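You operate a simulated robot arm through the tools that you are given. There is no shell and no other tool. Be economical: measure what you need, move in short steps, check, and stop when the job is done.

You are at the controls of a simulated robot arm. One attempt, no reset.

## Task
Pull-test the hose end on the jig: pass tray at 200 N, else redo tray.
Fine: lock the clamp before the pull, hand clear of the nest; free the clamp after.

Only the result counts: the job must be done as asked and must still hold three seconds after the hand-in. Knocking over, shifting, dropping, spilling or breaking anything else fails it.

## Robot
A 7-joint arm with a two-finger parallel gripper, fixed in place. Base frame: the origin is at the foot of the arm, x ahead of it, y to its left, z up; the work surface is at about z = 0. Lengths are in cm, angles in degrees, forces in N, time in s.
With the tool pointing down near the work surface it reaches from about 24 to 62 cm from the base axis. Its first joint turns from -66.0 to 66.0 degrees. Payload 2.6 kg.
The TCP is the grasp point between the finger pads, 3 cm short of the fingertips. In the tool frame z runs along the fingers and y along their closing line. The gripper opens to 9.4 cm. The fingers are 2.8 cm wide and 1 cm thick; the gripper's body (5 by 9.6 cm) begins 5.5 cm behind the TCP.
Orientation is told as [roll, pitch, yaw] about the base's x, y, z axes, in that order, counted from this pose: with the fingers straight down and closing along the base's y, the tool's x points along the base's -x, its y along +y and its z along -z.

## Interface
- The arm moves only by the tool step_arm. Its argument "moves" is a list of rows, each a list of 6 numbers: the shift along the base's x, y, z in cm, then the turn, a rotation vector about the base's x, y, z in degrees. In form: [[dx, dy, dz, ax, ay, az], ...]. A call has 1 to 10 rows; each row is the pose to reach, as a shift and turn from the pose commanded when the call began. "jaw" is the closure in counts, from 0 (fully open) to 255 (shut), set as the call begins (left out, the last holds). Each row takes 0.2 s and may step no farther than 5 cm and 8.6 degrees from the row before; otherwise, or with a gripper value out of range, the whole call is refused. A pose out of reach is approached as far as the arm can. The call stops where the force on the tool passes 70 N (or 10 N more than at its start, if that is more) or the arm is blocked; 0.2 s more then pass. The fingers move at their own pace (about 7.2 cm/s each) and stop on an object; they squeeze with about 40 N. The grip force told is the motor's: it shows also when the fingers shut on nothing. Time passes only in rows, and 0.2 s behind the last, so rows that repeat a pose let the fingers close. It gives the time, the measured TCP pose, the force on the tool (base axes), the opening and the grip force at its end, in the units of the frame above (readings bear some noise).
- Cameras (640 x 400 px; columns grow to the right, rows downward): "scene" is fixed at [1.26, 42.24, 58.59]; the picture's right is [-0.88, -0.47, 0.00], its down [-0.19, 0.37, -0.91] and it looks along [0.42, -0.80, -0.42] (base axes); focal length 315 px, centre (320, 200). "wrist" rides on the gripper at [7.6, 1.4, -10.3] in the tool frame; the picture's right is [-0.18, 0.98, 0.00], its down [-0.75, -0.14, -0.64] and it looks along [-0.63, -0.12, 0.77] (tool axes); focal length 243 px, centre (320, 200). There is no depth. A picture from a camera that has moved, and an enlarged one, comes with that camera's place and axes in the base frame and with its lens. The place of the scene camera against the robot may be out by one fixed shift of up to 1.8 cm in any direction.
- snapshot(camera): a new picture of that camera. It takes no simulated time.
- close_up(camera, box): a new picture of the part [left, top, right, bottom] of that camera's present view, enlarged. It takes no simulated time.
- finish_job(): hands the job in; it is judged then, once.

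Go step by step. Nothing tells you positions but the pictures and the camera data: compare them with the known pose of the tool, close in by small moves and look again before you grip or let go. The budget is 120 turns and 68 pictures, counting those below and the enlarged ones. Unless the task says otherwise, let go and move clear before handing in, and close with one line.

The tools are called as name(argument=value, ...) on one line, values as JSON. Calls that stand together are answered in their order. step_arm: Moves the arm, as the interface text tells. Its arguments: {"type":"object","properties":{"moves":{"type":"array","items":{"type":"array","items":{"type":"number"}}},"jaw":{"type":"number"}},"required":["moves"]} The other tools are called the same way: snapshot (camera) takes a picture; close_up (camera, box) takes an enlarged picture of a part of a camera's view; finish_job () hands the job in.

At the start:

```text
clock: 0.0
tcp_pos: [23.18, -27.57, 42.42]
orientation: [0.1, 0.0, 0.0]
ft_force: [0.9, 0.2, -0.3]
opening: 9.4
grasp_force: 0.0
```

scene: 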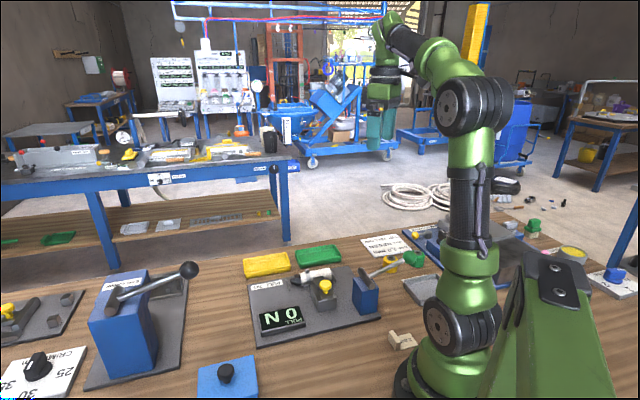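
wrist: 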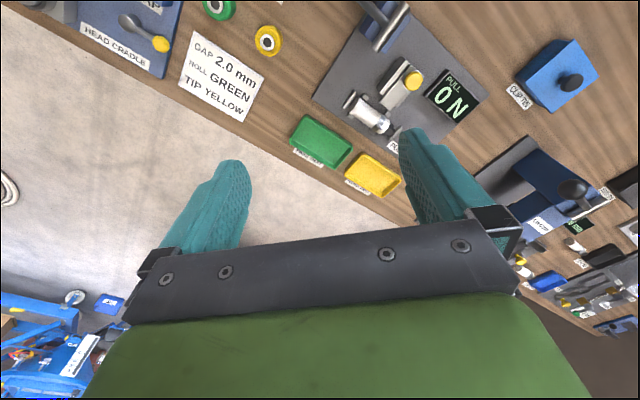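

I see the pull-test jig with its "0 N" display, a yellow and a green tray behind it, and a blue post with a lever on the right. I'll look at the jig closer.

close_up(camera="scene", box=[230, 220, 450, 357])

close_up(camera="wrist", box=[270, 0, 510, 200])

```text
2.91 times, centred on (340, 288) of scene
camera zoom: at [1.26, 42.24, 58.59], right [-0.88, -0.47, 0.0], down [-0.19, 0.37, -0.91], along [0.42, -0.8, -0.42], focal length 915 px, centre (262, -58)
```

zoom: 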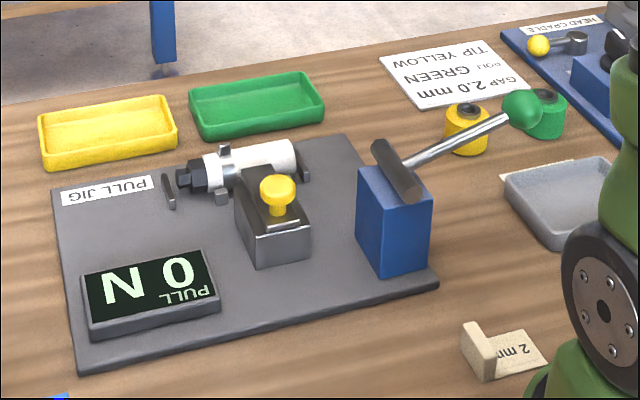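

```text
2.00 times, centred on (390, 100) of wrist
camera zoom: at [15.41, -26.07, 52.64], right [0.18, 0.98, 0.0], down [0.75, -0.14, 0.64], along [0.63, -0.12, -0.77], focal length 485 px, centre (180, 400)
```

zoom: 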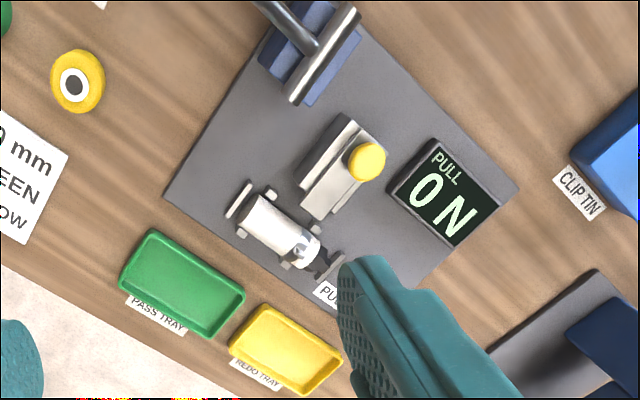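

The trays are labelled: green is pass, yellow is redo. The clamp's yellow knob is near (29,-12) and the hose end near (35,-19). I'll come closer for a better view.

step_arm(moves=[[1.2, 2.5, -3.7, 0, 0, 0], [2.4, 5, -7.4, 0, 0, 0], [3.6, 7.5, -11.1, 0, 0, 0], [4.8, 10, -14.8, 0, 0, 0]])

snapshot(camera="wrist")

```text
clock: 1.0
tcp_pos: [28.05, -17.98, 27.58]
orientation: [-0.1, -0.1, 0.0]
ft_force: [-0.9, 0.0, 0.6]
opening: 9.4
grasp_force: 0.0
```

```text
63 pictures are left
camera wrist: at [20.22, -16.32, 37.75], right [0.18, 0.98, 0.0], down [0.75, -0.14, 0.64], along [0.63, -0.12, -0.77], focal length 243 px, centre (320, 200)
```

wrist: 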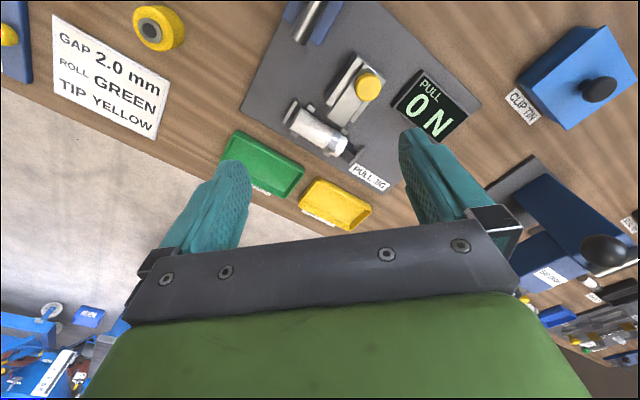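

close_up(camera="wrist", box=[230, 0, 480, 156])

close_up(camera="scene", box=[280, 250, 400, 325])

```text
2.56 times, centred on (355, 78) of wrist
camera zoom: at [20.22, -16.32, 37.75], right [0.18, 0.98, 0.0], down [0.75, -0.14, 0.64], along [0.63, -0.12, -0.77], focal length 621 px, centre (230, 512)
```

zoom: 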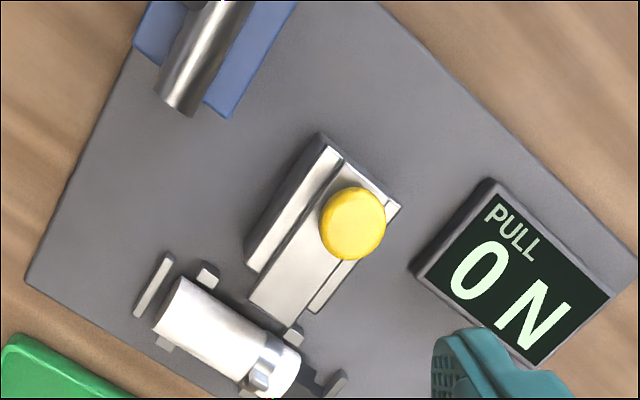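

```text
5.33 times, centred on (340, 288) of scene
camera zoom: at [1.26, 42.24, 58.59], right [-0.88, -0.47, 0.0], down [-0.19, 0.37, -0.91], along [0.42, -0.8, -0.42], focal length 1678 px, centre (213, -267)
```

zoom: 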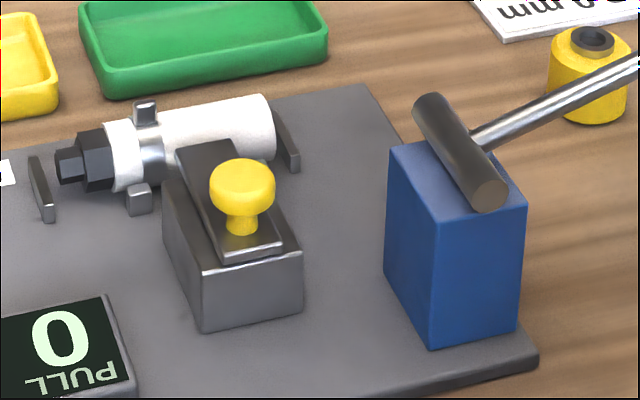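

The knob sits on a bar that slides toward the hose nest, at about (29.3,-12.3,7). The jig is turned about -42°, so I'll align with it above the knob.

step_arm(moves=[[0.25, 1.14, -2.8, 0, 0, -8.4], [0.5, 2.28, -5.6, 0, 0, -16.8], [0.75, 3.42, -8.4, 0, 0, -25.2], [1.0, 4.56, -11.2, 0, 0, -33.6], [1.25, 5.68, -14, 0, 0, -42]], jaw=110)

snapshot(camera="wrist")

close_up(camera="scene", box=[230, 190, 450, 327])

```text
clock: 2.2
tcp_pos: [29.25, -12.11, 13.82]
orientation: [0.0, -0.1, -42.0]
ft_force: [-0.2, 0.5, -0.1]
opening: 5.34
grasp_force: 0.1
```

```text
60 pictures are left
camera wrist: at [24.37, -5.79, 23.93], right [0.79, 0.61, 0.0], down [0.47, -0.61, 0.64], along [0.39, -0.51, -0.77], focal length 243 px, centre (320, 200)
```

wrist: 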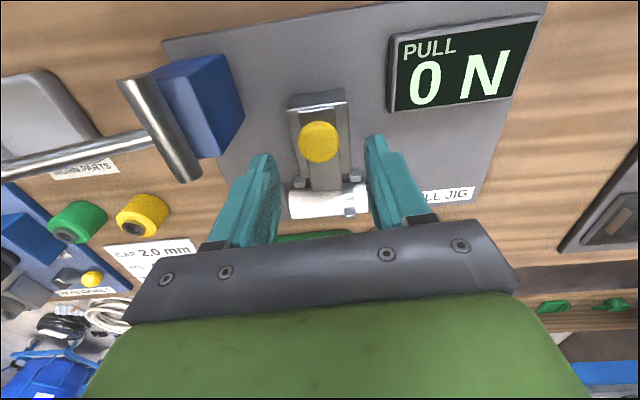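

```text
2.91 times, centred on (340, 258) of scene
camera zoom: at [1.26, 42.24, 58.59], right [-0.88, -0.47, 0.0], down [-0.19, 0.37, -0.91], along [0.42, -0.8, -0.42], focal length 915 px, centre (262, 30)
```

zoom: 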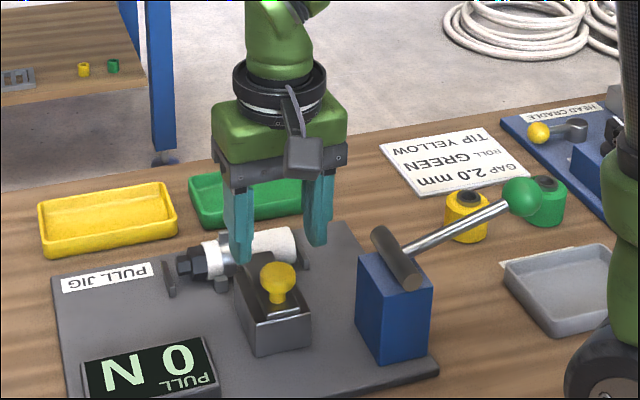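

The knob is centred under the fingers at about (29.4,-12.4). I'm lowering and gripping its head.

step_arm(moves=[[0.1, -0.3, -2, 0, 0, 0], [0.1, -0.3, -4, 0, 0, 0], [0.1, -0.3, -5.7, 0, 0, 0]])

snapshot(camera="wrist")

close_up(camera="scene", box=[280, 240, 400, 315])

```text
clock: 3.0
tcp_pos: [29.45, -12.3, 8.06]
orientation: [0.0, 0.0, -42.0]
ft_force: [1.1, 0.0, -0.4]
opening: 5.35
grasp_force: 0.1
```

```text
58 pictures are left
camera wrist: at [24.53, -6.02, 18.21], right [0.79, 0.61, 0.0], down [0.47, -0.61, 0.64], along [0.39, -0.51, -0.77], focal length 243 px, centre (320, 200)
```

wrist: 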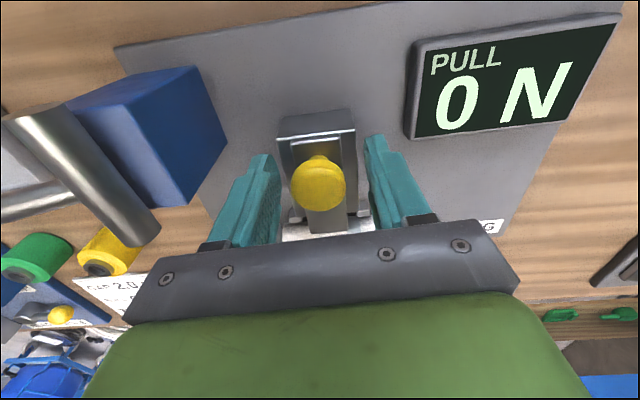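

```text
5.33 times, centred on (340, 278) of scene
camera zoom: at [1.26, 42.24, 58.59], right [-0.88, -0.47, 0.0], down [-0.19, 0.37, -0.91], along [0.42, -0.8, -0.42], focal length 1678 px, centre (213, -213)
```

zoom: 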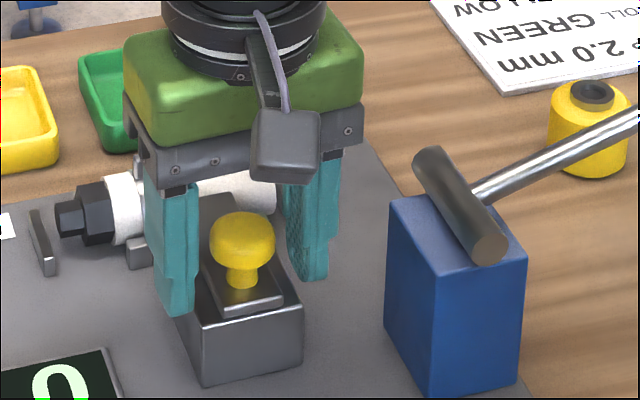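

The knob head sits slightly toward the nest from the finger centre, so I'll shift 0.4 cm and close.

step_arm(moves=[[0.3, -0.27, -0.2, 0, 0, 0], [0.3, -0.27, -0.2, 0, 0, 0], [0.3, -0.27, -0.2, 0, 0, 0], [0.3, -0.27, -0.2, 0, 0, 0]], jaw=255)

snapshot(camera="wrist")

```text
clock: 4.0
tcp_pos: [29.64, -12.73, 7.85]
orientation: [0.0, -0.1, -42.3]
ft_force: [-4.7, -5.0, 15.0]
opening: 3.05
grasp_force: 45.0
```

```text
56 pictures are left
camera wrist: at [24.76, -6.36, 18.02], right [0.8, 0.6, 0.0], down [0.46, -0.61, 0.64], along [0.39, -0.51, -0.77], focal length 243 px, centre (320, 200)
```

wrist: 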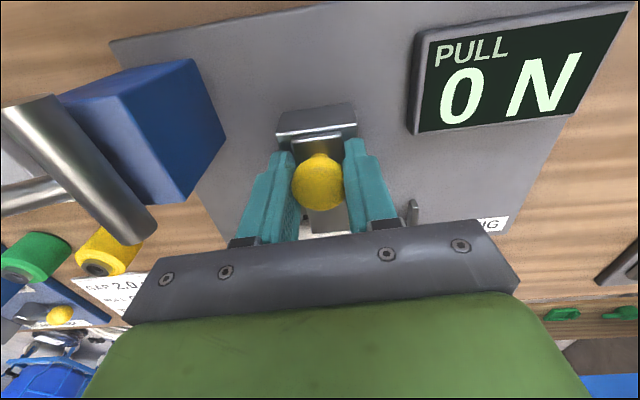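

The knob is held at 3.05 cm. I'm sliding it gently toward the nest.

step_arm(moves=[[0.37, -0.33, 0.1, 0, 0, 0], [0.74, -0.67, 0.1, 0, 0, 0], [1.1, -1.0, 0.1, 0, 0, 0], [1.48, -1.33, 0.1, 0, 0, 0]])

snapshot(camera="wrist")

close_up(camera="scene", box=[280, 240, 400, 315])

```text
clock: 5.0
tcp_pos: [31.04, -13.98, 7.92]
orientation: [-0.2, 0.0, -42.1]
ft_force: [-14.4, -14.7, 7.9]
opening: 3.04
grasp_force: 44.8
```

```text
55 pictures are left
camera wrist: at [26.13, -7.69, 18.02], right [0.8, 0.61, 0.0], down [0.47, -0.61, 0.64], along [0.39, -0.51, -0.77], focal length 243 px, centre (320, 200)
```

wrist: 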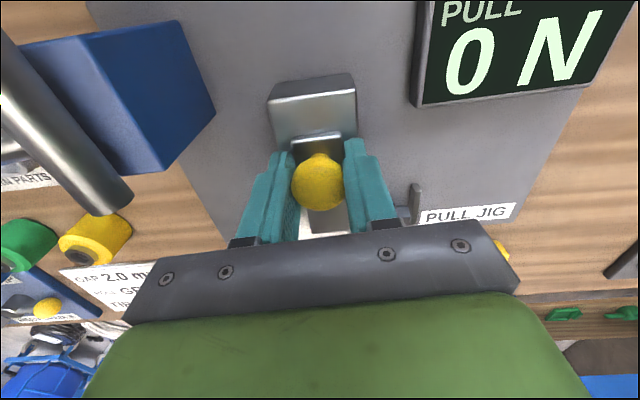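

```text
5.33 times, centred on (340, 278) of scene
camera zoom: at [1.25, 42.24, 58.59], right [-0.88, -0.47, 0.0], down [-0.19, 0.37, -0.91], along [0.42, -0.8, -0.42], focal length 1678 px, centre (213, -213)
```

zoom: 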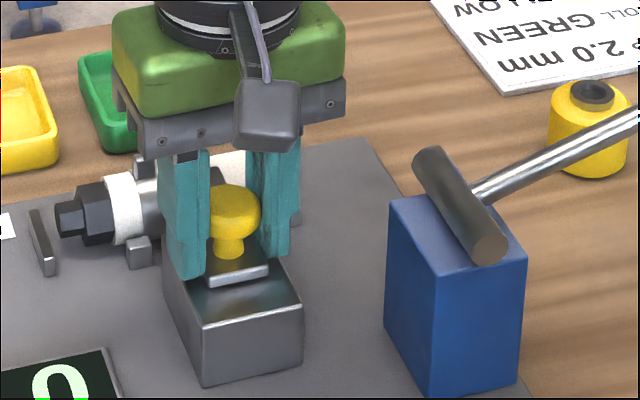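

The bar slid 2 cm, with some side load from my direction being slightly off. I'll continue along about -46°.

step_arm(moves=[[0.2, -0.5, 0, 0, 0, 0], [0.55, -0.86, 0, 0, 0, 0], [0.9, -1.22, 0, 0, 0, 0], [1.25, -1.58, 0, 0, 0, 0]])

close_up(camera="scene", box=[280, 240, 400, 315])

```text
clock: 6.0
tcp_pos: [32.46, -15.52, 7.84]
orientation: [0.0, -0.2, -41.9]
ft_force: [-7.0, -6.2, 23.6]
opening: 3.07
grasp_force: 45.5
```

```text
5.33 times, centred on (340, 278) of scene
camera zoom: at [1.25, 42.25, 58.59], right [-0.88, -0.47, 0.0], down [-0.19, 0.37, -0.91], along [0.42, -0.8, -0.41], focal length 1678 px, centre (213, -213)
```

zoom: 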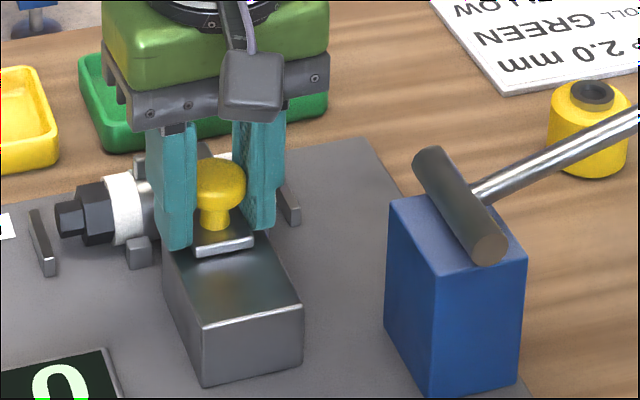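

It keeps sliding, but the tool is pressed upward at 24 N, so I'll ease up a little and go on until the stop.

step_arm(moves=[[0.2, -0.25, 0.1, 0, 0, 0], [0.4, -0.45, 0.1, 0, 0, 0], [0.6, -0.66, 0.1, 0, 0, 0], [0.8, -0.86, 0.1, 0, 0, 0]])

close_up(camera="scene", box=[280, 240, 400, 315])

snapshot(camera="wrist")

```text
clock: 7.0
tcp_pos: [32.89, -15.81, 7.76]
orientation: [-0.1, 1.0, -42.3]
ft_force: [-30.4, 18.2, 15.3]
opening: 3.03
grasp_force: 44.9
```

```text
5.33 times, centred on (340, 278) of scene
camera zoom: at [1.25, 42.25, 58.59], right [-0.88, -0.47, 0.0], down [-0.19, 0.37, -0.91], along [0.42, -0.8, -0.42], focal length 1678 px, centre (213, -213)
```

zoom: 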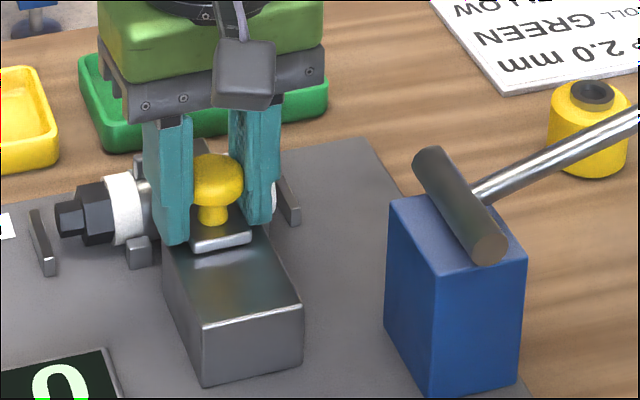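

```text
51 pictures are left
camera wrist: at [28.11, -9.67, 18.08], right [0.8, 0.6, 0.0], down [0.47, -0.62, 0.63], along [0.38, -0.5, -0.78], focal length 243 px, centre (320, 200)
```

wrist: 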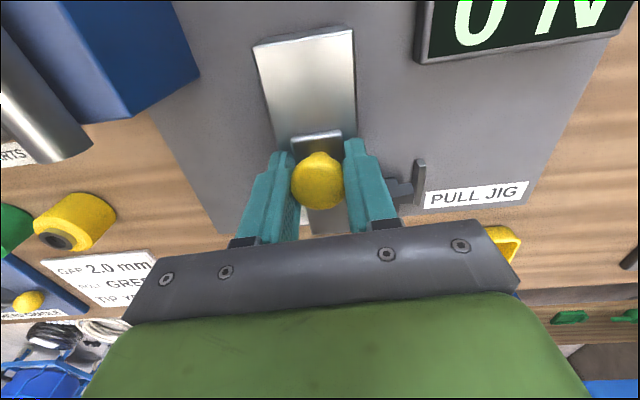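

It has hit the end stop with 35 N along the slide, so I take the clamp as locked. I'll relax, open and rise.

step_arm(moves=[[-0.3, 0.28, 0, 0, 0, 0], [-0.3, 0.28, 0, 0, 0, 0]])

step_arm(moves=[[0, 0, 0, 0, 0, 0], [0, 0, 0, 0, 0, 0], [0, 0, 0.5, 0, 0, 0], [0, 0, 3, 0, 0, 0], [0, 0, 6, 0, 0, 0], [0, 0, 10, 0, 0, 0]], jaw=110)

snapshot(camera="wrist")

close_up(camera="scene", box=[280, 220, 440, 320])

```text
clock: 7.6
tcp_pos: [32.79, -15.8, 7.8]
orientation: [-0.1, 0.2, -42.0]
ft_force: [-3.8, 5.5, -25.0]
opening: 3.06
grasp_force: 45.0
```

```text
clock: 9.0
tcp_pos: [33.12, -15.78, 18.2]
orientation: [-0.1, -0.1, -41.9]
ft_force: [0.1, 0.4, 0.0]
opening: 5.36
grasp_force: 0.1
```

```text
50 pictures are left
camera wrist: at [28.24, -9.47, 28.32], right [0.79, 0.61, 0.0], down [0.47, -0.61, 0.64], along [0.39, -0.51, -0.77], focal length 243 px, centre (320, 200)
```

wrist: 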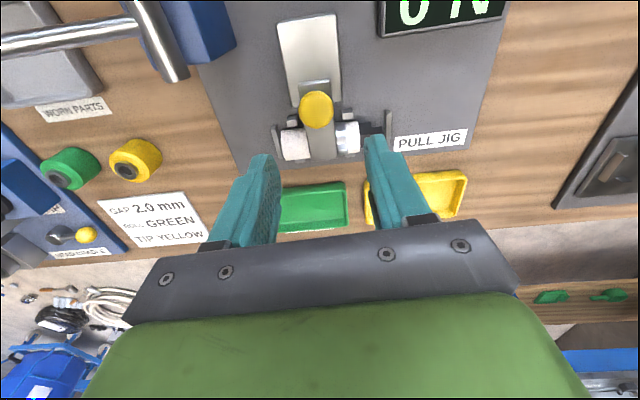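

```text
4.00 times, centred on (360, 270) of scene
camera zoom: at [1.26, 42.24, 58.59], right [-0.88, -0.47, 0.0], down [-0.19, 0.37, -0.91], along [0.42, -0.8, -0.42], focal length 1258 px, centre (160, -80)
```

zoom: 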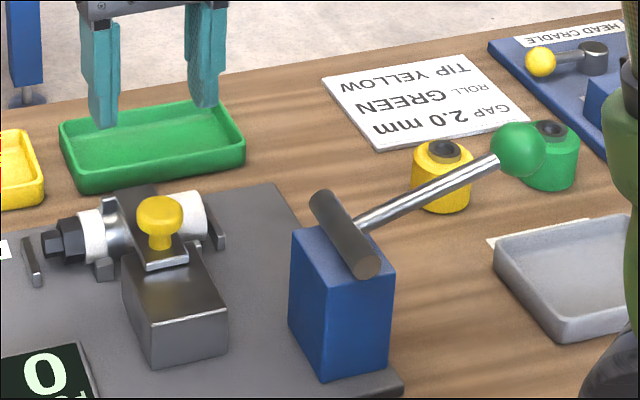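

The clamp bar now lies over the hose. Next I'll move above the lever's ball, which I put near (12.5,-25,13.5), turned so the jaws close along the hinge axis.

step_arm(moves=[[-1.9, -0.8, 3, 0, 0, -8.2], [-3.8, -1.6, 6, 0, 0, -16.4], [-5.6, -2.5, 8, 0, 0, -24.6], [-7.4, -3.3, 8, 0, 0, -32.8], [-9.3, -4.1, 8, 0, 0, -41], [-11.2, -4.9, 8, 0, 0, -49.2], [-13, -5.7, 8, 0, 0, -57.4], [-14.9, -6.6, 8, 0, 0, -65.6], [-16.7, -7.4, 8, 0, 0, -73.8], [-18.6, -8.2, 8, 0, 0, -82]], jaw=80)

snapshot(camera="wrist")

snapshot(camera="scene")

```text
clock: 11.2
tcp_pos: [14.36, -24.3, 26.1]
orientation: [-0.1, 0.1, -124.0]
ft_force: [0.2, -0.6, 0.4]
opening: 6.46
grasp_force: 0.2
```

```text
48 pictures are left
camera wrist: at [19.65, -18.66, 36.27], right [0.71, -0.7, 0.0], down [-0.54, -0.55, 0.64], along [-0.45, -0.46, -0.77], focal length 243 px, centre (320, 200)
```

wrist: 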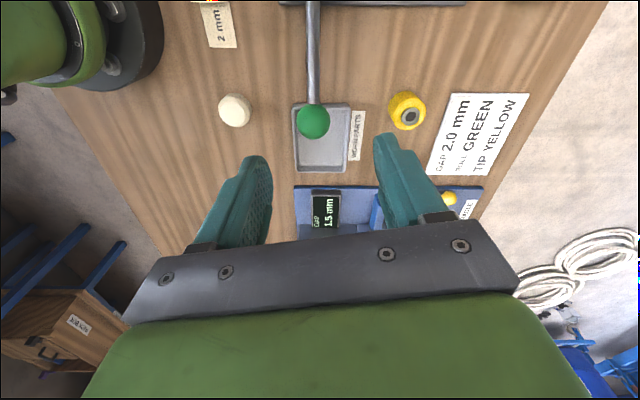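

```text
47 pictures are left
```

scene: 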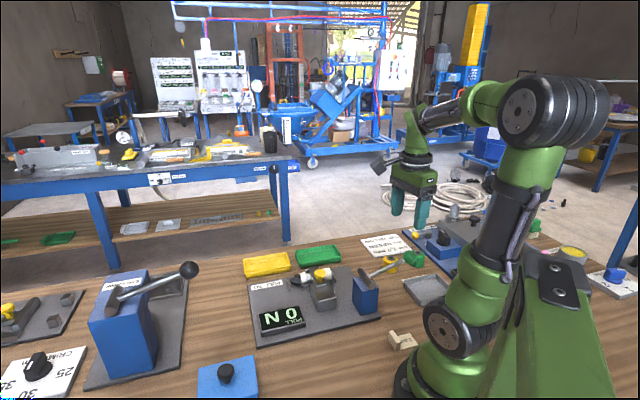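

The ball shows near (12.5,-25,13). I'll align to the lever and come down to z≈18 to check.

step_arm(moves=[[-0.6, -0.3, -3, 0, 0, -5], [-1.9, -0.7, -6, 0, 0, -10], [-1.9, -0.7, -8, 0, 0, -10]])

snapshot(camera="wrist")

close_up(camera="scene", box=[340, 180, 500, 300])

```text
clock: 12.0
tcp_pos: [12.49, -24.84, 17.99]
orientation: [0.0, 0.0, -133.9]
ft_force: [-0.1, 0.2, 0.1]
opening: 6.45
grasp_force: 0.1
```

```text
46 pictures are left
camera wrist: at [18.68, -20.28, 28.17], right [0.58, -0.82, 0.0], down [-0.63, -0.44, 0.64], along [-0.52, -0.37, -0.77], focal length 243 px, centre (320, 200)
```

wrist: 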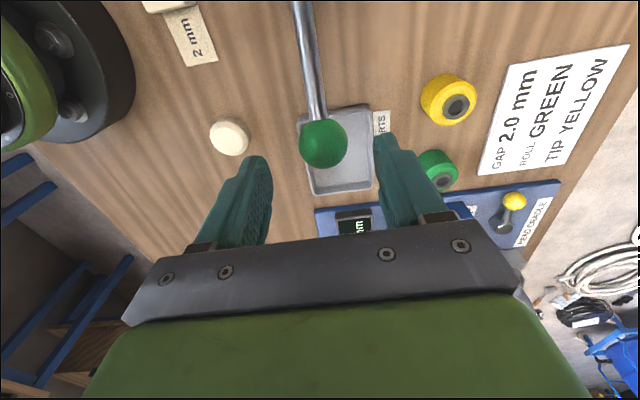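

```text
3.33 times, centred on (420, 240) of scene
camera zoom: at [1.26, 42.24, 58.59], right [-0.88, -0.47, 0.0], down [-0.19, 0.37, -0.91], along [0.42, -0.8, -0.42], focal length 1049 px, centre (-13, 67)
```

zoom: 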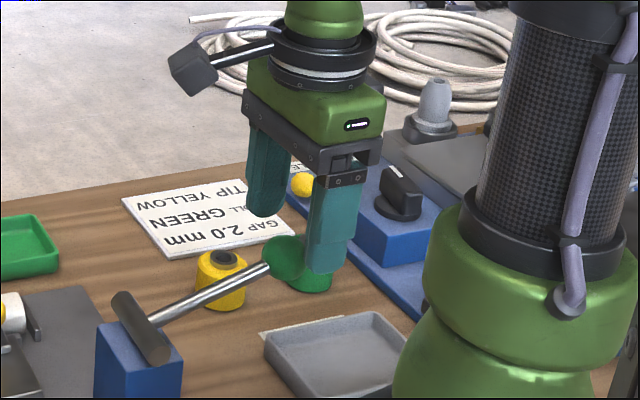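

The ball triangulates to (12.6,-24.9,12.8), right below the tool. I'll descend and check.

step_arm(moves=[[0.08, -0.06, -2, 0, 0, 0], [0.08, -0.06, -4, 0, 0, 0], [0.08, -0.06, -5, 0, 0, 0]])

snapshot(camera="wrist")

```text
clock: 12.8
tcp_pos: [12.46, -25.0, 12.97]
orientation: [0.0, 0.0, -134.0]
ft_force: [0.6, -0.3, -0.3]
opening: 6.47
grasp_force: 0.0
```

```text
44 pictures are left
camera wrist: at [18.63, -20.31, 23.15], right [0.58, -0.81, 0.0], down [-0.62, -0.44, 0.64], along [-0.52, -0.37, -0.77], focal length 243 px, centre (320, 200)
```

wrist: 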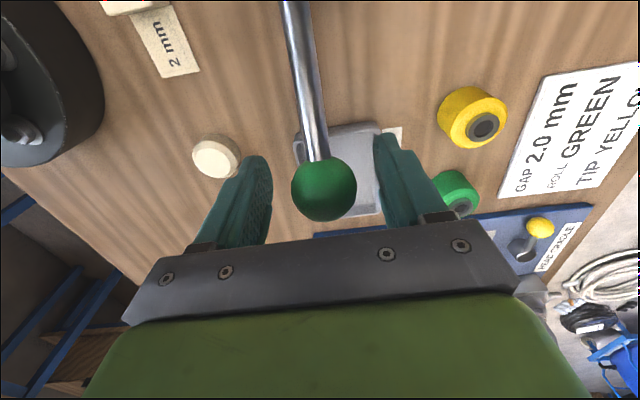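

The ball is between the pads, so I close on it.

step_arm(moves=[[0, 0, 0, 0, 0, 0], [0, 0, 0, 0, 0, 0], [0, 0, 0, 0, 0, 0]], jaw=255)

close_up(camera="scene", box=[250, 220, 450, 345])

```text
clock: 13.6
tcp_pos: [12.75, -25.04, 13.13]
orientation: [0.3, -0.1, -133.7]
ft_force: [31.5, -18.4, -13.3]
opening: 3.38
grasp_force: 45.1
```

```text
3.20 times, centred on (350, 282) of scene
camera zoom: at [1.26, 42.23, 58.59], right [-0.88, -0.47, 0.0], down [-0.19, 0.37, -0.91], along [0.42, -0.8, -0.42], focal length 1007 px, centre (224, -64)
```

zoom: 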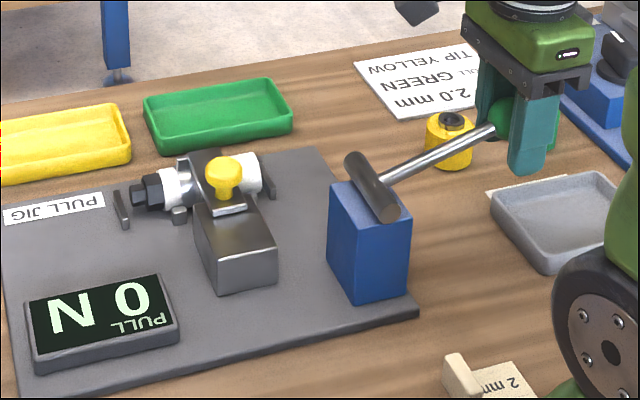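

The grip is off by about 0.3 cm along the hinge axis. I'll centre it and nudge the lever upward a little, watching the display.

step_arm(moves=[[0.3, -0.15, 0.0, 0, 0, 0], [0.35, -0.1, 0.3, 0, 0, 0], [0.45, 0, 0.6, 0, 0, 0], [0.55, 0.1, 1.0, 0, 0, 0]])

close_up(camera="scene", box=[250, 220, 450, 345])

```text
clock: 14.6
tcp_pos: [12.82, -24.77, 13.92]
orientation: [0.0, -0.3, -133.9]
ft_force: [8.4, -22.2, -43.8]
opening: 3.35
grasp_force: 44.6
```

```text
3.20 times, centred on (350, 282) of scene
camera zoom: at [1.27, 42.23, 58.6], right [-0.88, -0.47, 0.0], down [-0.19, 0.37, -0.91], along [0.42, -0.8, -0.42], focal length 1007 px, centre (224, -64)
```

zoom: 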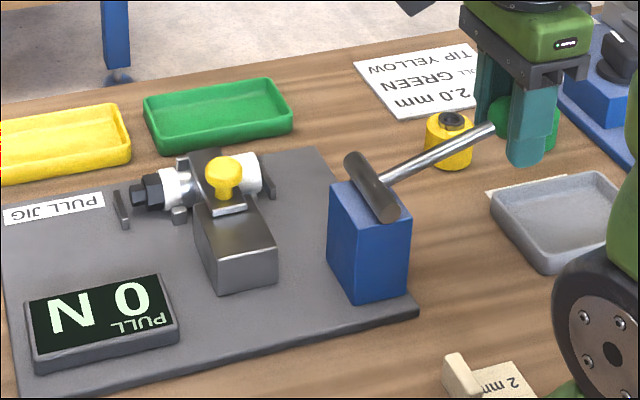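

The lever did not move up (the jaws only slipped on the ball), so it's against a stop and must go down. I'll recentre and press down gently.

step_arm(moves=[[0.05, -0.45, -0.5, 0, 0, 0], [0.05, -0.45, -1, 0, 0, 0], [0.0, -0.5, -1.5, 0, 0, 0], [0.0, -0.5, -2.0, 0, 0, 0]])

close_up(camera="scene", box=[250, 220, 450, 345])

```text
clock: 15.6
tcp_pos: [12.67, -25.13, 11.85]
orientation: [-0.7, 0.1, -134.3]
ft_force: [-48.0, 17.4, 17.0]
opening: 3.32
grasp_force: 45.6
```

```text
3.20 times, centred on (350, 282) of scene
camera zoom: at [1.25, 42.25, 58.58], right [-0.88, -0.47, 0.0], down [-0.19, 0.37, -0.91], along [0.42, -0.8, -0.42], focal length 1007 px, centre (224, -64)
```

zoom: 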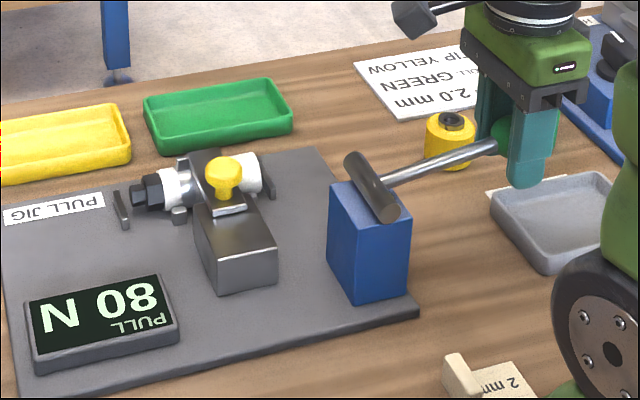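

The display reads 80 N, so down is the pull direction. I'll remove the side load and continue down.

step_arm(moves=[[-0.3, 0.28, 0, 0, 0, 0], [-0.3, 0.28, -0.4, 0, 0, 0], [-0.3, 0.28, -0.8, 0, 0, 0], [-0.3, 0.28, -1.2, 0, 0, 0]])

close_up(camera="scene", box=[250, 220, 450, 345])

```text
clock: 16.6
tcp_pos: [12.65, -25.13, 10.97]
orientation: [0.2, -0.2, -133.8]
ft_force: [-29.2, -6.2, 14.8]
opening: 3.32
grasp_force: 44.8
```

```text
3.20 times, centred on (350, 282) of scene
camera zoom: at [1.25, 42.24, 58.59], right [-0.88, -0.47, 0.0], down [-0.19, 0.37, -0.91], along [0.42, -0.8, -0.42], focal length 1007 px, centre (224, -64)
```

zoom: 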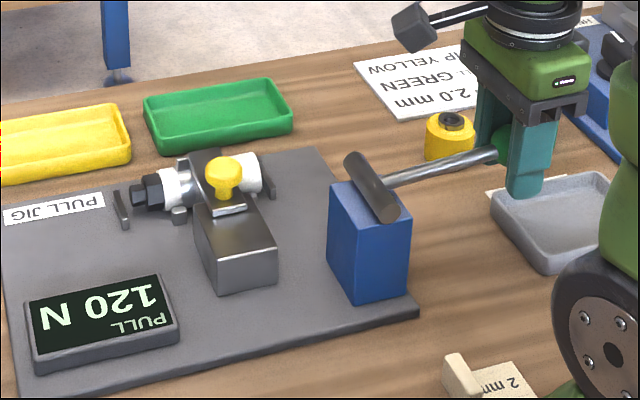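

Now 120 N, about 45 N per cm. I'll continue down about 1 cm.

step_arm(moves=[[-0.15, -0.15, -0.3, 0, 0, 0], [-0.2, -0.2, -0.6, 0, 0, 0], [-0.2, -0.2, -1, 0, 0, 0]])

close_up(camera="scene", box=[250, 220, 450, 345])

```text
clock: 17.4
tcp_pos: [12.56, -25.26, 9.78]
orientation: [0.0, 0.1, -133.9]
ft_force: [-9.6, 3.3, 14.3]
opening: 3.31
grasp_force: 44.9
```

```text
3.20 times, centred on (350, 282) of scene
camera zoom: at [1.25, 42.25, 58.58], right [-0.88, -0.47, 0.0], down [-0.19, 0.37, -0.91], along [0.42, -0.8, -0.42], focal length 1007 px, centre (224, -64)
```

zoom: 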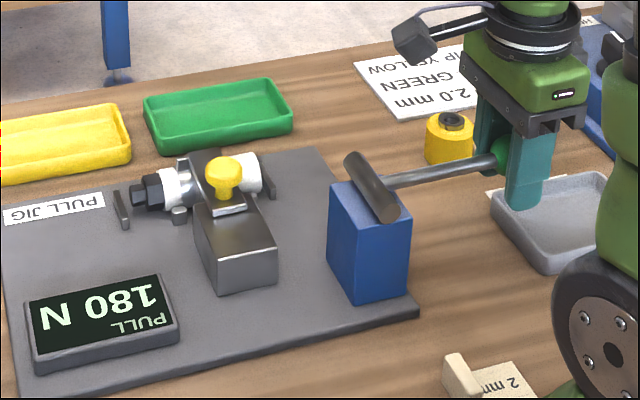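

The display reads 180 N and the hose is still seated. Another half centimetre down should reach 200 N.

step_arm(moves=[[0, 0, -0.2, 0, 0, 0], [0, 0, -0.4, 0, 0, 0], [0, 0, -0.4, 0, 0, 0]])

close_up(camera="scene", box=[250, 220, 450, 345])

```text
clock: 18.2
tcp_pos: [12.42, -25.13, 9.38]
orientation: [-0.1, -0.1, -134.0]
ft_force: [-12.6, 7.4, 12.9]
opening: 3.33
grasp_force: 44.5
```

```text
3.20 times, centred on (350, 282) of scene
camera zoom: at [1.25, 42.25, 58.58], right [-0.88, -0.47, 0.0], down [-0.19, 0.37, -0.91], along [0.42, -0.8, -0.42], focal length 1007 px, centre (224, -64)
```

zoom: 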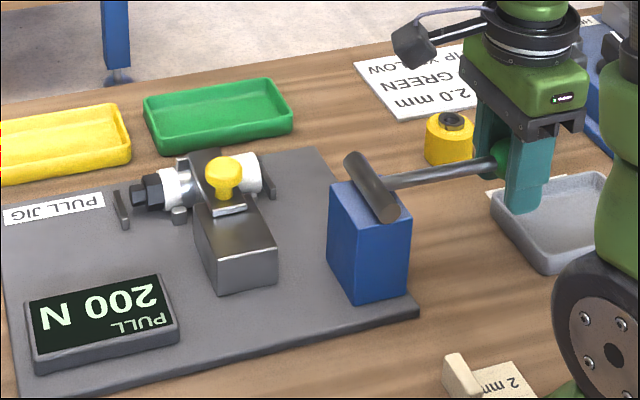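

200 N is reached. I'll hold for a moment and check that the reading and the fitting stay put.

step_arm(moves=[[0, 0, -0.1, 0, 0, 0], [0, 0, -0.1, 0, 0, 0], [0, 0, -0.1, 0, 0, 0], [0, 0, -0.1, 0, 0, 0], [0, 0, -0.1, 0, 0, 0]])

close_up(camera="scene", box=[250, 260, 350, 340])

```text
clock: 19.4
tcp_pos: [12.68, -25.15, 9.29]
orientation: [-0.2, 0.0, -134.0]
ft_force: [-11.4, 13.3, 8.0]
opening: 3.3
grasp_force: 44.9
```

```text
5.00 times, centred on (300, 300) of scene
camera zoom: at [1.26, 42.24, 58.59], right [-0.88, -0.47, 0.0], down [-0.19, 0.37, -0.91], along [0.42, -0.8, -0.42], focal length 1573 px, centre (420, -300)
```

zoom: 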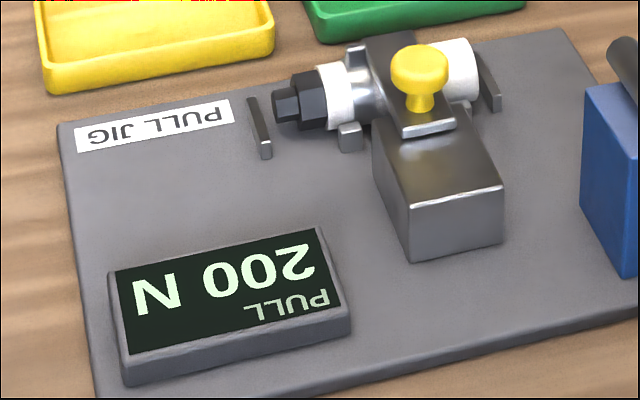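

It's steady at 200 N and the fitting is unmoved. I'll add a tiny extra press to be sure it isn't just under 200.

step_arm(moves=[[0, 0, -0.15, 0, 0, 0], [0, 0, -0.15, 0, 0, 0]])

close_up(camera="scene", box=[250, 260, 350, 340])

```text
clock: 20.0
tcp_pos: [12.74, -25.22, 9.25]
orientation: [0.0, 0.1, -134.0]
ft_force: [-11.3, 12.9, 16.7]
opening: 3.29
grasp_force: 44.7
```

```text
5.00 times, centred on (300, 300) of scene
camera zoom: at [1.25, 42.25, 58.58], right [-0.88, -0.47, 0.0], down [-0.19, 0.37, -0.91], along [0.42, -0.8, -0.42], focal length 1573 px, centre (420, -300)
```

zoom: 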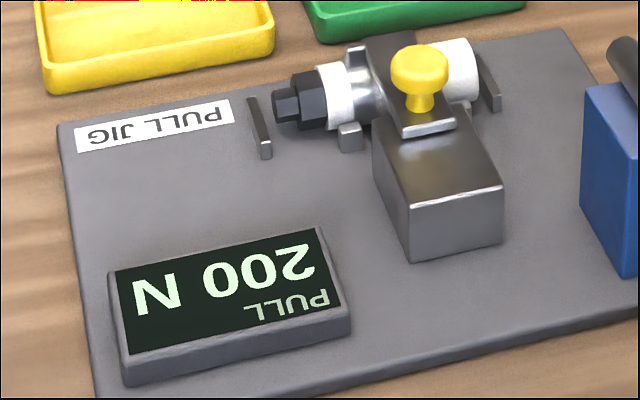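

The reading still shows 200 N and may be coarse, so I'll press 0.2 cm further to see whether this is the end of travel.

step_arm(moves=[[0, 0, -0.2, 0, 0, 0], [0, 0, -0.2, 0, 0, 0]])

close_up(camera="scene", box=[250, 220, 450, 345])

```text
clock: 20.6
tcp_pos: [12.59, -25.28, 8.98]
orientation: [-0.1, 0.2, -134.0]
ft_force: [-5.5, 12.3, 16.7]
opening: 3.3
grasp_force: 45.0
```

```text
3.20 times, centred on (350, 282) of scene
camera zoom: at [1.25, 42.25, 58.58], right [-0.88, -0.47, 0.0], down [-0.19, 0.37, -0.91], along [0.42, -0.8, -0.42], focal length 1007 px, centre (224, -64)
```

zoom: 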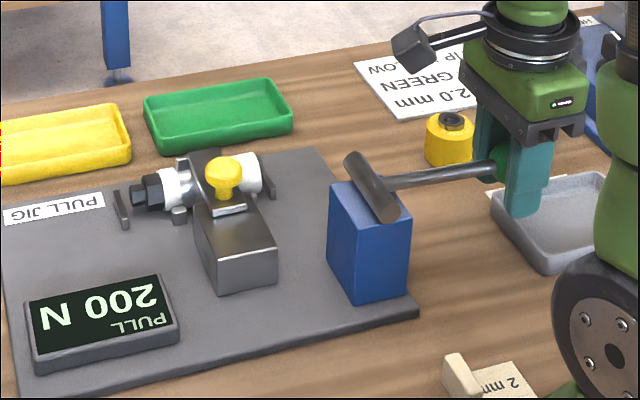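

It holds at 200 N with further travel, so the hose passes. I'll guide the lever back up to rest.

step_arm(moves=[[0.05, 0.0, 0.7, 0, 0, 0], [0.05, 0.0, 1.4, 0, 0, 0], [0.05, 0.0, 2.1, 0, 0, 0], [0.1, 0.1, 2.8, 0, 0, 0], [0.2, 0.2, 3.5, 0, 0, 0], [0.3, 0.3, 4.1, 0, 0, 0]])

close_up(camera="scene", box=[250, 220, 450, 345])

```text
clock: 22.0
tcp_pos: [12.96, -24.97, 13.06]
orientation: [-0.1, 0.0, -134.1]
ft_force: [-17.1, 6.8, -4.7]
opening: 3.32
grasp_force: 45.0
```

```text
3.20 times, centred on (350, 282) of scene
camera zoom: at [1.26, 42.24, 58.59], right [-0.88, -0.47, 0.0], down [-0.19, 0.37, -0.91], along [0.42, -0.8, -0.42], focal length 1007 px, centre (224, -64)
```

zoom: 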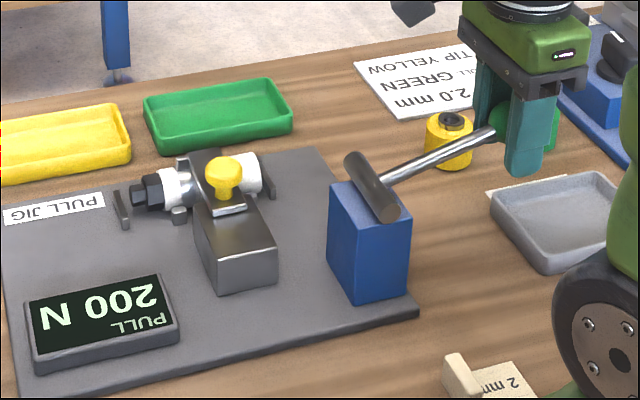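

The display latches the peak, 200 N. I'll bring the lever fully up, release and rise.

step_arm(moves=[[0.1, 0.1, 0.4, 0, 0, 0], [0.1, 0.1, 0.4, 0, 0, 0]])

step_arm(moves=[[0, 0, 0, 0, 0, 0], [0, 0, 0, 0, 0, 0], [0, 0, 0, 0, 0, 0], [0, 0, 3, 0, 0, 0], [0, 0, 7, 0, 0, 0], [0, 0, 11, 0, 0, 0], [0, 0, 13, 0, 0, 0]], jaw=80)

close_up(camera="scene", box=[250, 220, 450, 345])

```text
clock: 22.6
tcp_pos: [12.88, -24.86, 13.48]
orientation: [0.0, 0.0, -134.2]
ft_force: [-19.1, 2.9, -11.7]
opening: 3.33
grasp_force: 45.0
```

```text
clock: 24.2
tcp_pos: [12.9, -24.59, 26.51]
orientation: [0.0, 0.0, -134.1]
ft_force: [0.3, 0.4, 0.3]
opening: 6.44
grasp_force: 0.0
```

```text
3.20 times, centred on (350, 282) of scene
camera zoom: at [1.26, 42.24, 58.59], right [-0.88, -0.47, 0.0], down [-0.19, 0.37, -0.91], along [0.42, -0.8, -0.42], focal length 1007 px, centre (224, -64)
```

zoom: 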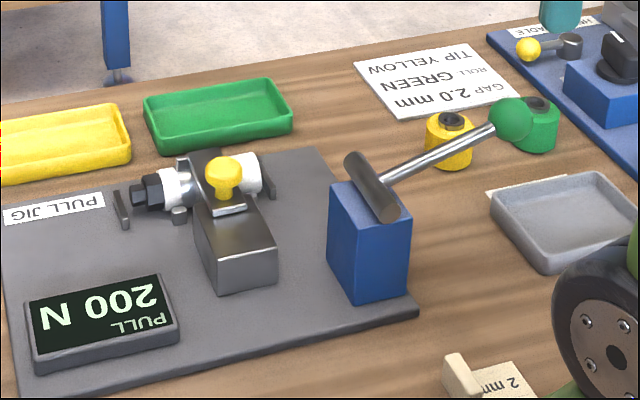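

The lever is back at rest, the hose is seated and the reading is 200 N. Now I'll return to the clamp knob near (32.8,-15.8) to free it.

step_arm(moves=[[1.9, 0.8, 0, 0, 0, 8.5], [3.8, 1.6, 0, 0, 0, 17], [5.6, 2.5, 0, 0, 0, 25.5], [7.4, 3.3, 0, 0, 0, 34], [9.3, 4.1, 0, 0, 0, 42.5], [11.2, 4.9, 0, 0, 0, 51], [13, 5.7, 0, 0, 0, 59.5], [15, 6.6, 0, 0, 0, 68], [17, 7.6, 0, 0, 0, 76.5], [19.7, 8.7, -2, 0, 0, 85]], jaw=110)

step_arm(moves=[[0.2, 0.1, -3, 0, 0, 4.5], [0.2, 0.1, -6.5, 0, 0, 4.5], [0.2, 0.1, -10, 0, 0, 4.5]])

snapshot(camera="wrist")

```text
clock: 26.4
tcp_pos: [32.58, -15.91, 24.61]
orientation: [0.0, -0.1, -48.8]
ft_force: [0.4, -1.6, 0.2]
opening: 5.36
grasp_force: 0.1
```

```text
clock: 27.2
tcp_pos: [32.9, -15.97, 14.25]
orientation: [0.0, 0.1, -44.5]
ft_force: [0.4, 0.5, -0.3]
opening: 5.36
grasp_force: 0.1
```

```text
32 pictures are left
camera wrist: at [28.25, -9.57, 24.38], right [0.82, 0.57, 0.0], down [0.44, -0.63, 0.64], along [0.37, -0.53, -0.77], focal length 243 px, centre (320, 200)
```

wrist: 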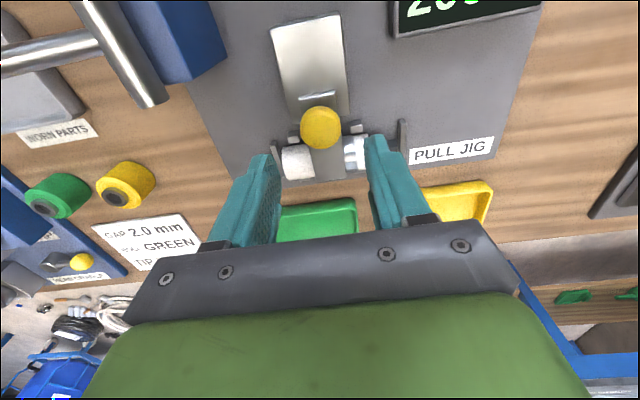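

The knob is at about (32.7,-15.75). I'll descend, grip and pull it back.

step_arm(moves=[[-0.1, 0.1, -3, 0, 0, 0], [-0.1, 0.1, -6.2, 0, 0, 0]])

step_arm(moves=[[0, 0, 0, 0, 0, 0], [0, 0, 0, 0, 0, 0], [0, 0, 0, 0, 0, 0]], jaw=255)

step_arm(moves=[[-0.36, 0.35, 0, 0, 0, 0], [-0.72, 0.7, 0, 0, 0, 0], [-1.07, 1.05, 0, 0, 0, 0], [-1.43, 1.4, 0, 0, 0, 0]])

close_up(camera="scene", box=[250, 220, 450, 345])

```text
clock: 27.8
tcp_pos: [32.52, -16.12, 8.16]
orientation: [0.0, 0.0, -44.5]
ft_force: [-0.3, 0.4, -0.2]
opening: 5.37
grasp_force: 0.1
```

```text
clock: 28.6
tcp_pos: [32.69, -15.8, 8.13]
orientation: [0.3, 0.2, -44.3]
ft_force: [25.2, 24.7, -14.7]
opening: 2.94
grasp_force: 44.6
```

```text
clock: 29.6
tcp_pos: [31.23, -14.34, 8.15]
orientation: [0.1, 0.1, -44.6]
ft_force: [21.6, 20.6, -7.0]
opening: 2.92
grasp_force: 45.0
```

```text
3.20 times, centred on (350, 282) of scene
camera zoom: at [1.26, 42.24, 58.59], right [-0.88, -0.47, 0.0], down [-0.19, 0.37, -0.91], along [0.42, -0.8, -0.42], focal length 1007 px, centre (224, -64)
```

zoom: 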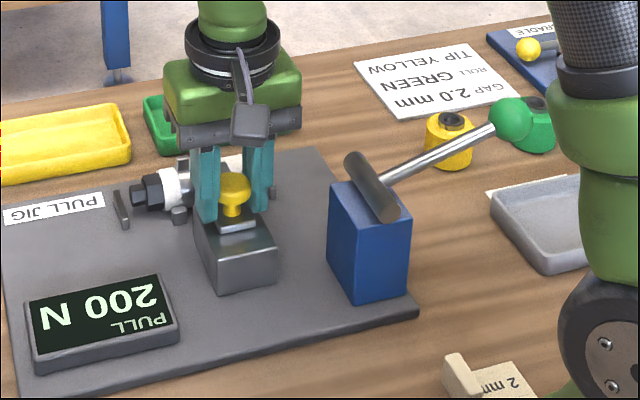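

It slides back fine. I'll reduce the side load and continue to the rear stop.

step_arm(moves=[[-0.1, 0.5, 0, 0, 0, 0], [-0.5, 0.9, 0, 0, 0, 0], [-0.9, 1.25, 0, 0, 0, 0], [-1.25, 1.6, 0, 0, 0, 0], [-1.6, 1.95, 0, 0, 0, 0]])

close_up(camera="scene", box=[280, 240, 400, 315])

```text
clock: 30.8
tcp_pos: [29.71, -12.68, 8.11]
orientation: [-0.1, 0.0, -44.5]
ft_force: [2.5, 1.5, -19.1]
opening: 2.9
grasp_force: 45.1
```

```text
5.33 times, centred on (340, 278) of scene
camera zoom: at [1.26, 42.24, 58.59], right [-0.88, -0.47, 0.0], down [-0.19, 0.37, -0.91], along [0.42, -0.8, -0.42], focal length 1678 px, centre (213, -213)
```

zoom: 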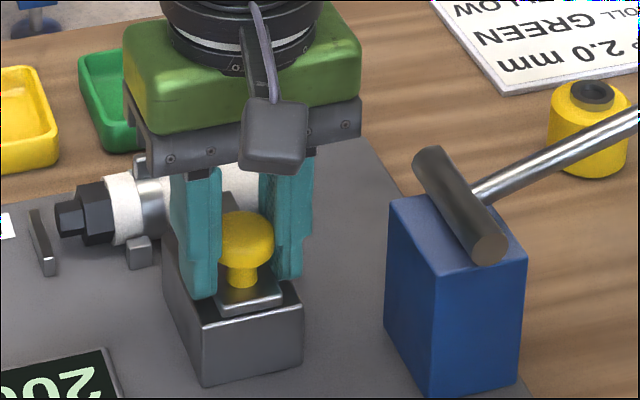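

The knob is nearly at its starting place. A little more to the stop, then I release and rise.

step_arm(moves=[[-0.2, 0.2, 0, 0, 0, 0], [-0.4, 0.4, 0, 0, 0, 0]])

step_arm(moves=[[0, 0, 0, 0, 0, 0], [0, 0, 0, 0, 0, 0], [0, 0, 3, 0, 0, 0], [0, 0, 7, 0, 0, 0], [0, 0, 11, 0, 0, 0], [0, 0, 15, 0, 0, 0]], jaw=110)

snapshot(camera="wrist")

close_up(camera="scene", box=[230, 220, 390, 320])

```text
clock: 31.4
tcp_pos: [29.41, -12.48, 8.44]
orientation: [-0.1, -0.6, -44.4]
ft_force: [22.0, -15.2, -24.6]
opening: 2.97
grasp_force: 44.8
```

```text
clock: 32.8
tcp_pos: [29.23, -12.07, 23.23]
orientation: [0.0, 0.0, -44.6]
ft_force: [-0.2, -0.1, -0.1]
opening: 5.36
grasp_force: 0.0
```

```text
29 pictures are left
camera wrist: at [24.6, -5.57, 33.38], right [0.82, 0.57, 0.0], down [0.44, -0.63, 0.64], along [0.37, -0.53, -0.77], focal length 243 px, centre (320, 200)
```

wrist: 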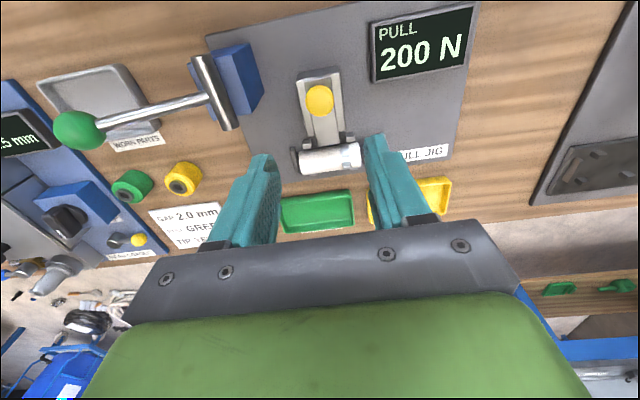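

```text
4.00 times, centred on (310, 270) of scene
camera zoom: at [1.26, 42.24, 58.59], right [-0.88, -0.47, 0.0], down [-0.19, 0.37, -0.91], along [0.42, -0.8, -0.42], focal length 1258 px, centre (360, -80)
```

zoom: 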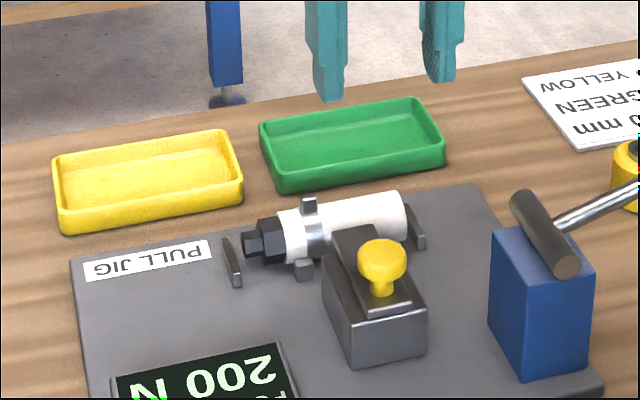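

The clamp is freed and the hose end is clear. I'll turn the jaws 90° to close across the hose and hover above it.

step_arm(moves=[[0.6, -0.7, 0, 0, 0, 8.5], [1.2, -1.4, 0, 0, 0, 17], [1.8, -2.1, 0, 0, 0, 25.5], [2.4, -2.8, 0, 0, 0, 34], [3, -3.5, 0, 0, 0, 42.5], [3.6, -4.2, 0, 0, 0, 51], [4.2, -4.9, 0, 0, 0, 59.5], [4.8, -5.6, 0, 0, 0, 68], [5.4, -6.3, 0, 0, 0, 76.5], [5.8, -7, -2, 0, 0, 85]])

step_arm(moves=[[0, 0, -2, 0, 0, 5], [0, 0, -4, 0, 0, 5]])

snapshot(camera="wrist")

```text
clock: 35.0
tcp_pos: [35.21, -19.23, 21.28]
orientation: [-0.1, -0.1, 40.8]
ft_force: [-0.6, -0.5, 0.8]
opening: 5.34
grasp_force: 0.0
```

```text
clock: 35.6
tcp_pos: [35.05, -19.33, 17.37]
orientation: [-0.2, 0.0, 45.7]
ft_force: [0.2, 0.4, 0.3]
opening: 5.36
grasp_force: 0.0
```

```text
27 pictures are left
camera wrist: at [28.52, -23.6, 27.56], right [-0.57, 0.82, 0.0], down [0.63, 0.44, 0.64], along [0.53, 0.37, -0.77], focal length 243 px, centre (320, 200)
```

wrist: 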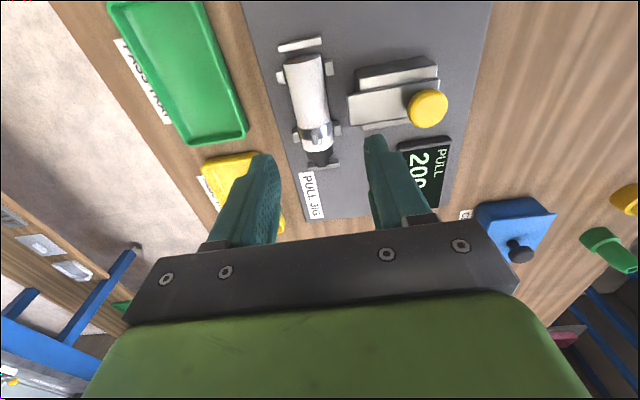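

close_up(camera="wrist", box=[240, 20, 480, 170])

```text
2.67 times, centred on (360, 95) of wrist
camera zoom: at [28.52, -23.6, 27.56], right [-0.57, 0.82, 0.0], down [0.63, 0.44, 0.64], along [0.53, 0.37, -0.77], focal length 647 px, centre (213, 480)
```

zoom: 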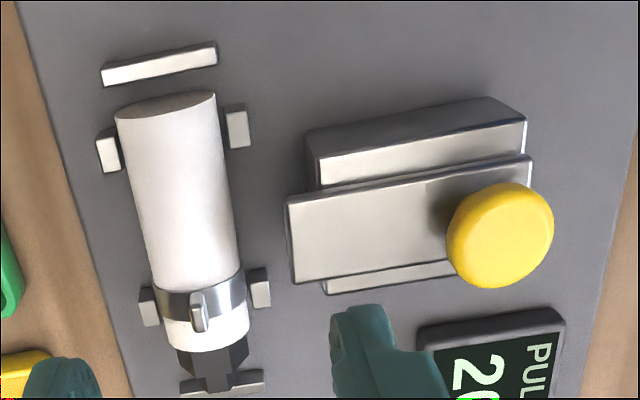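

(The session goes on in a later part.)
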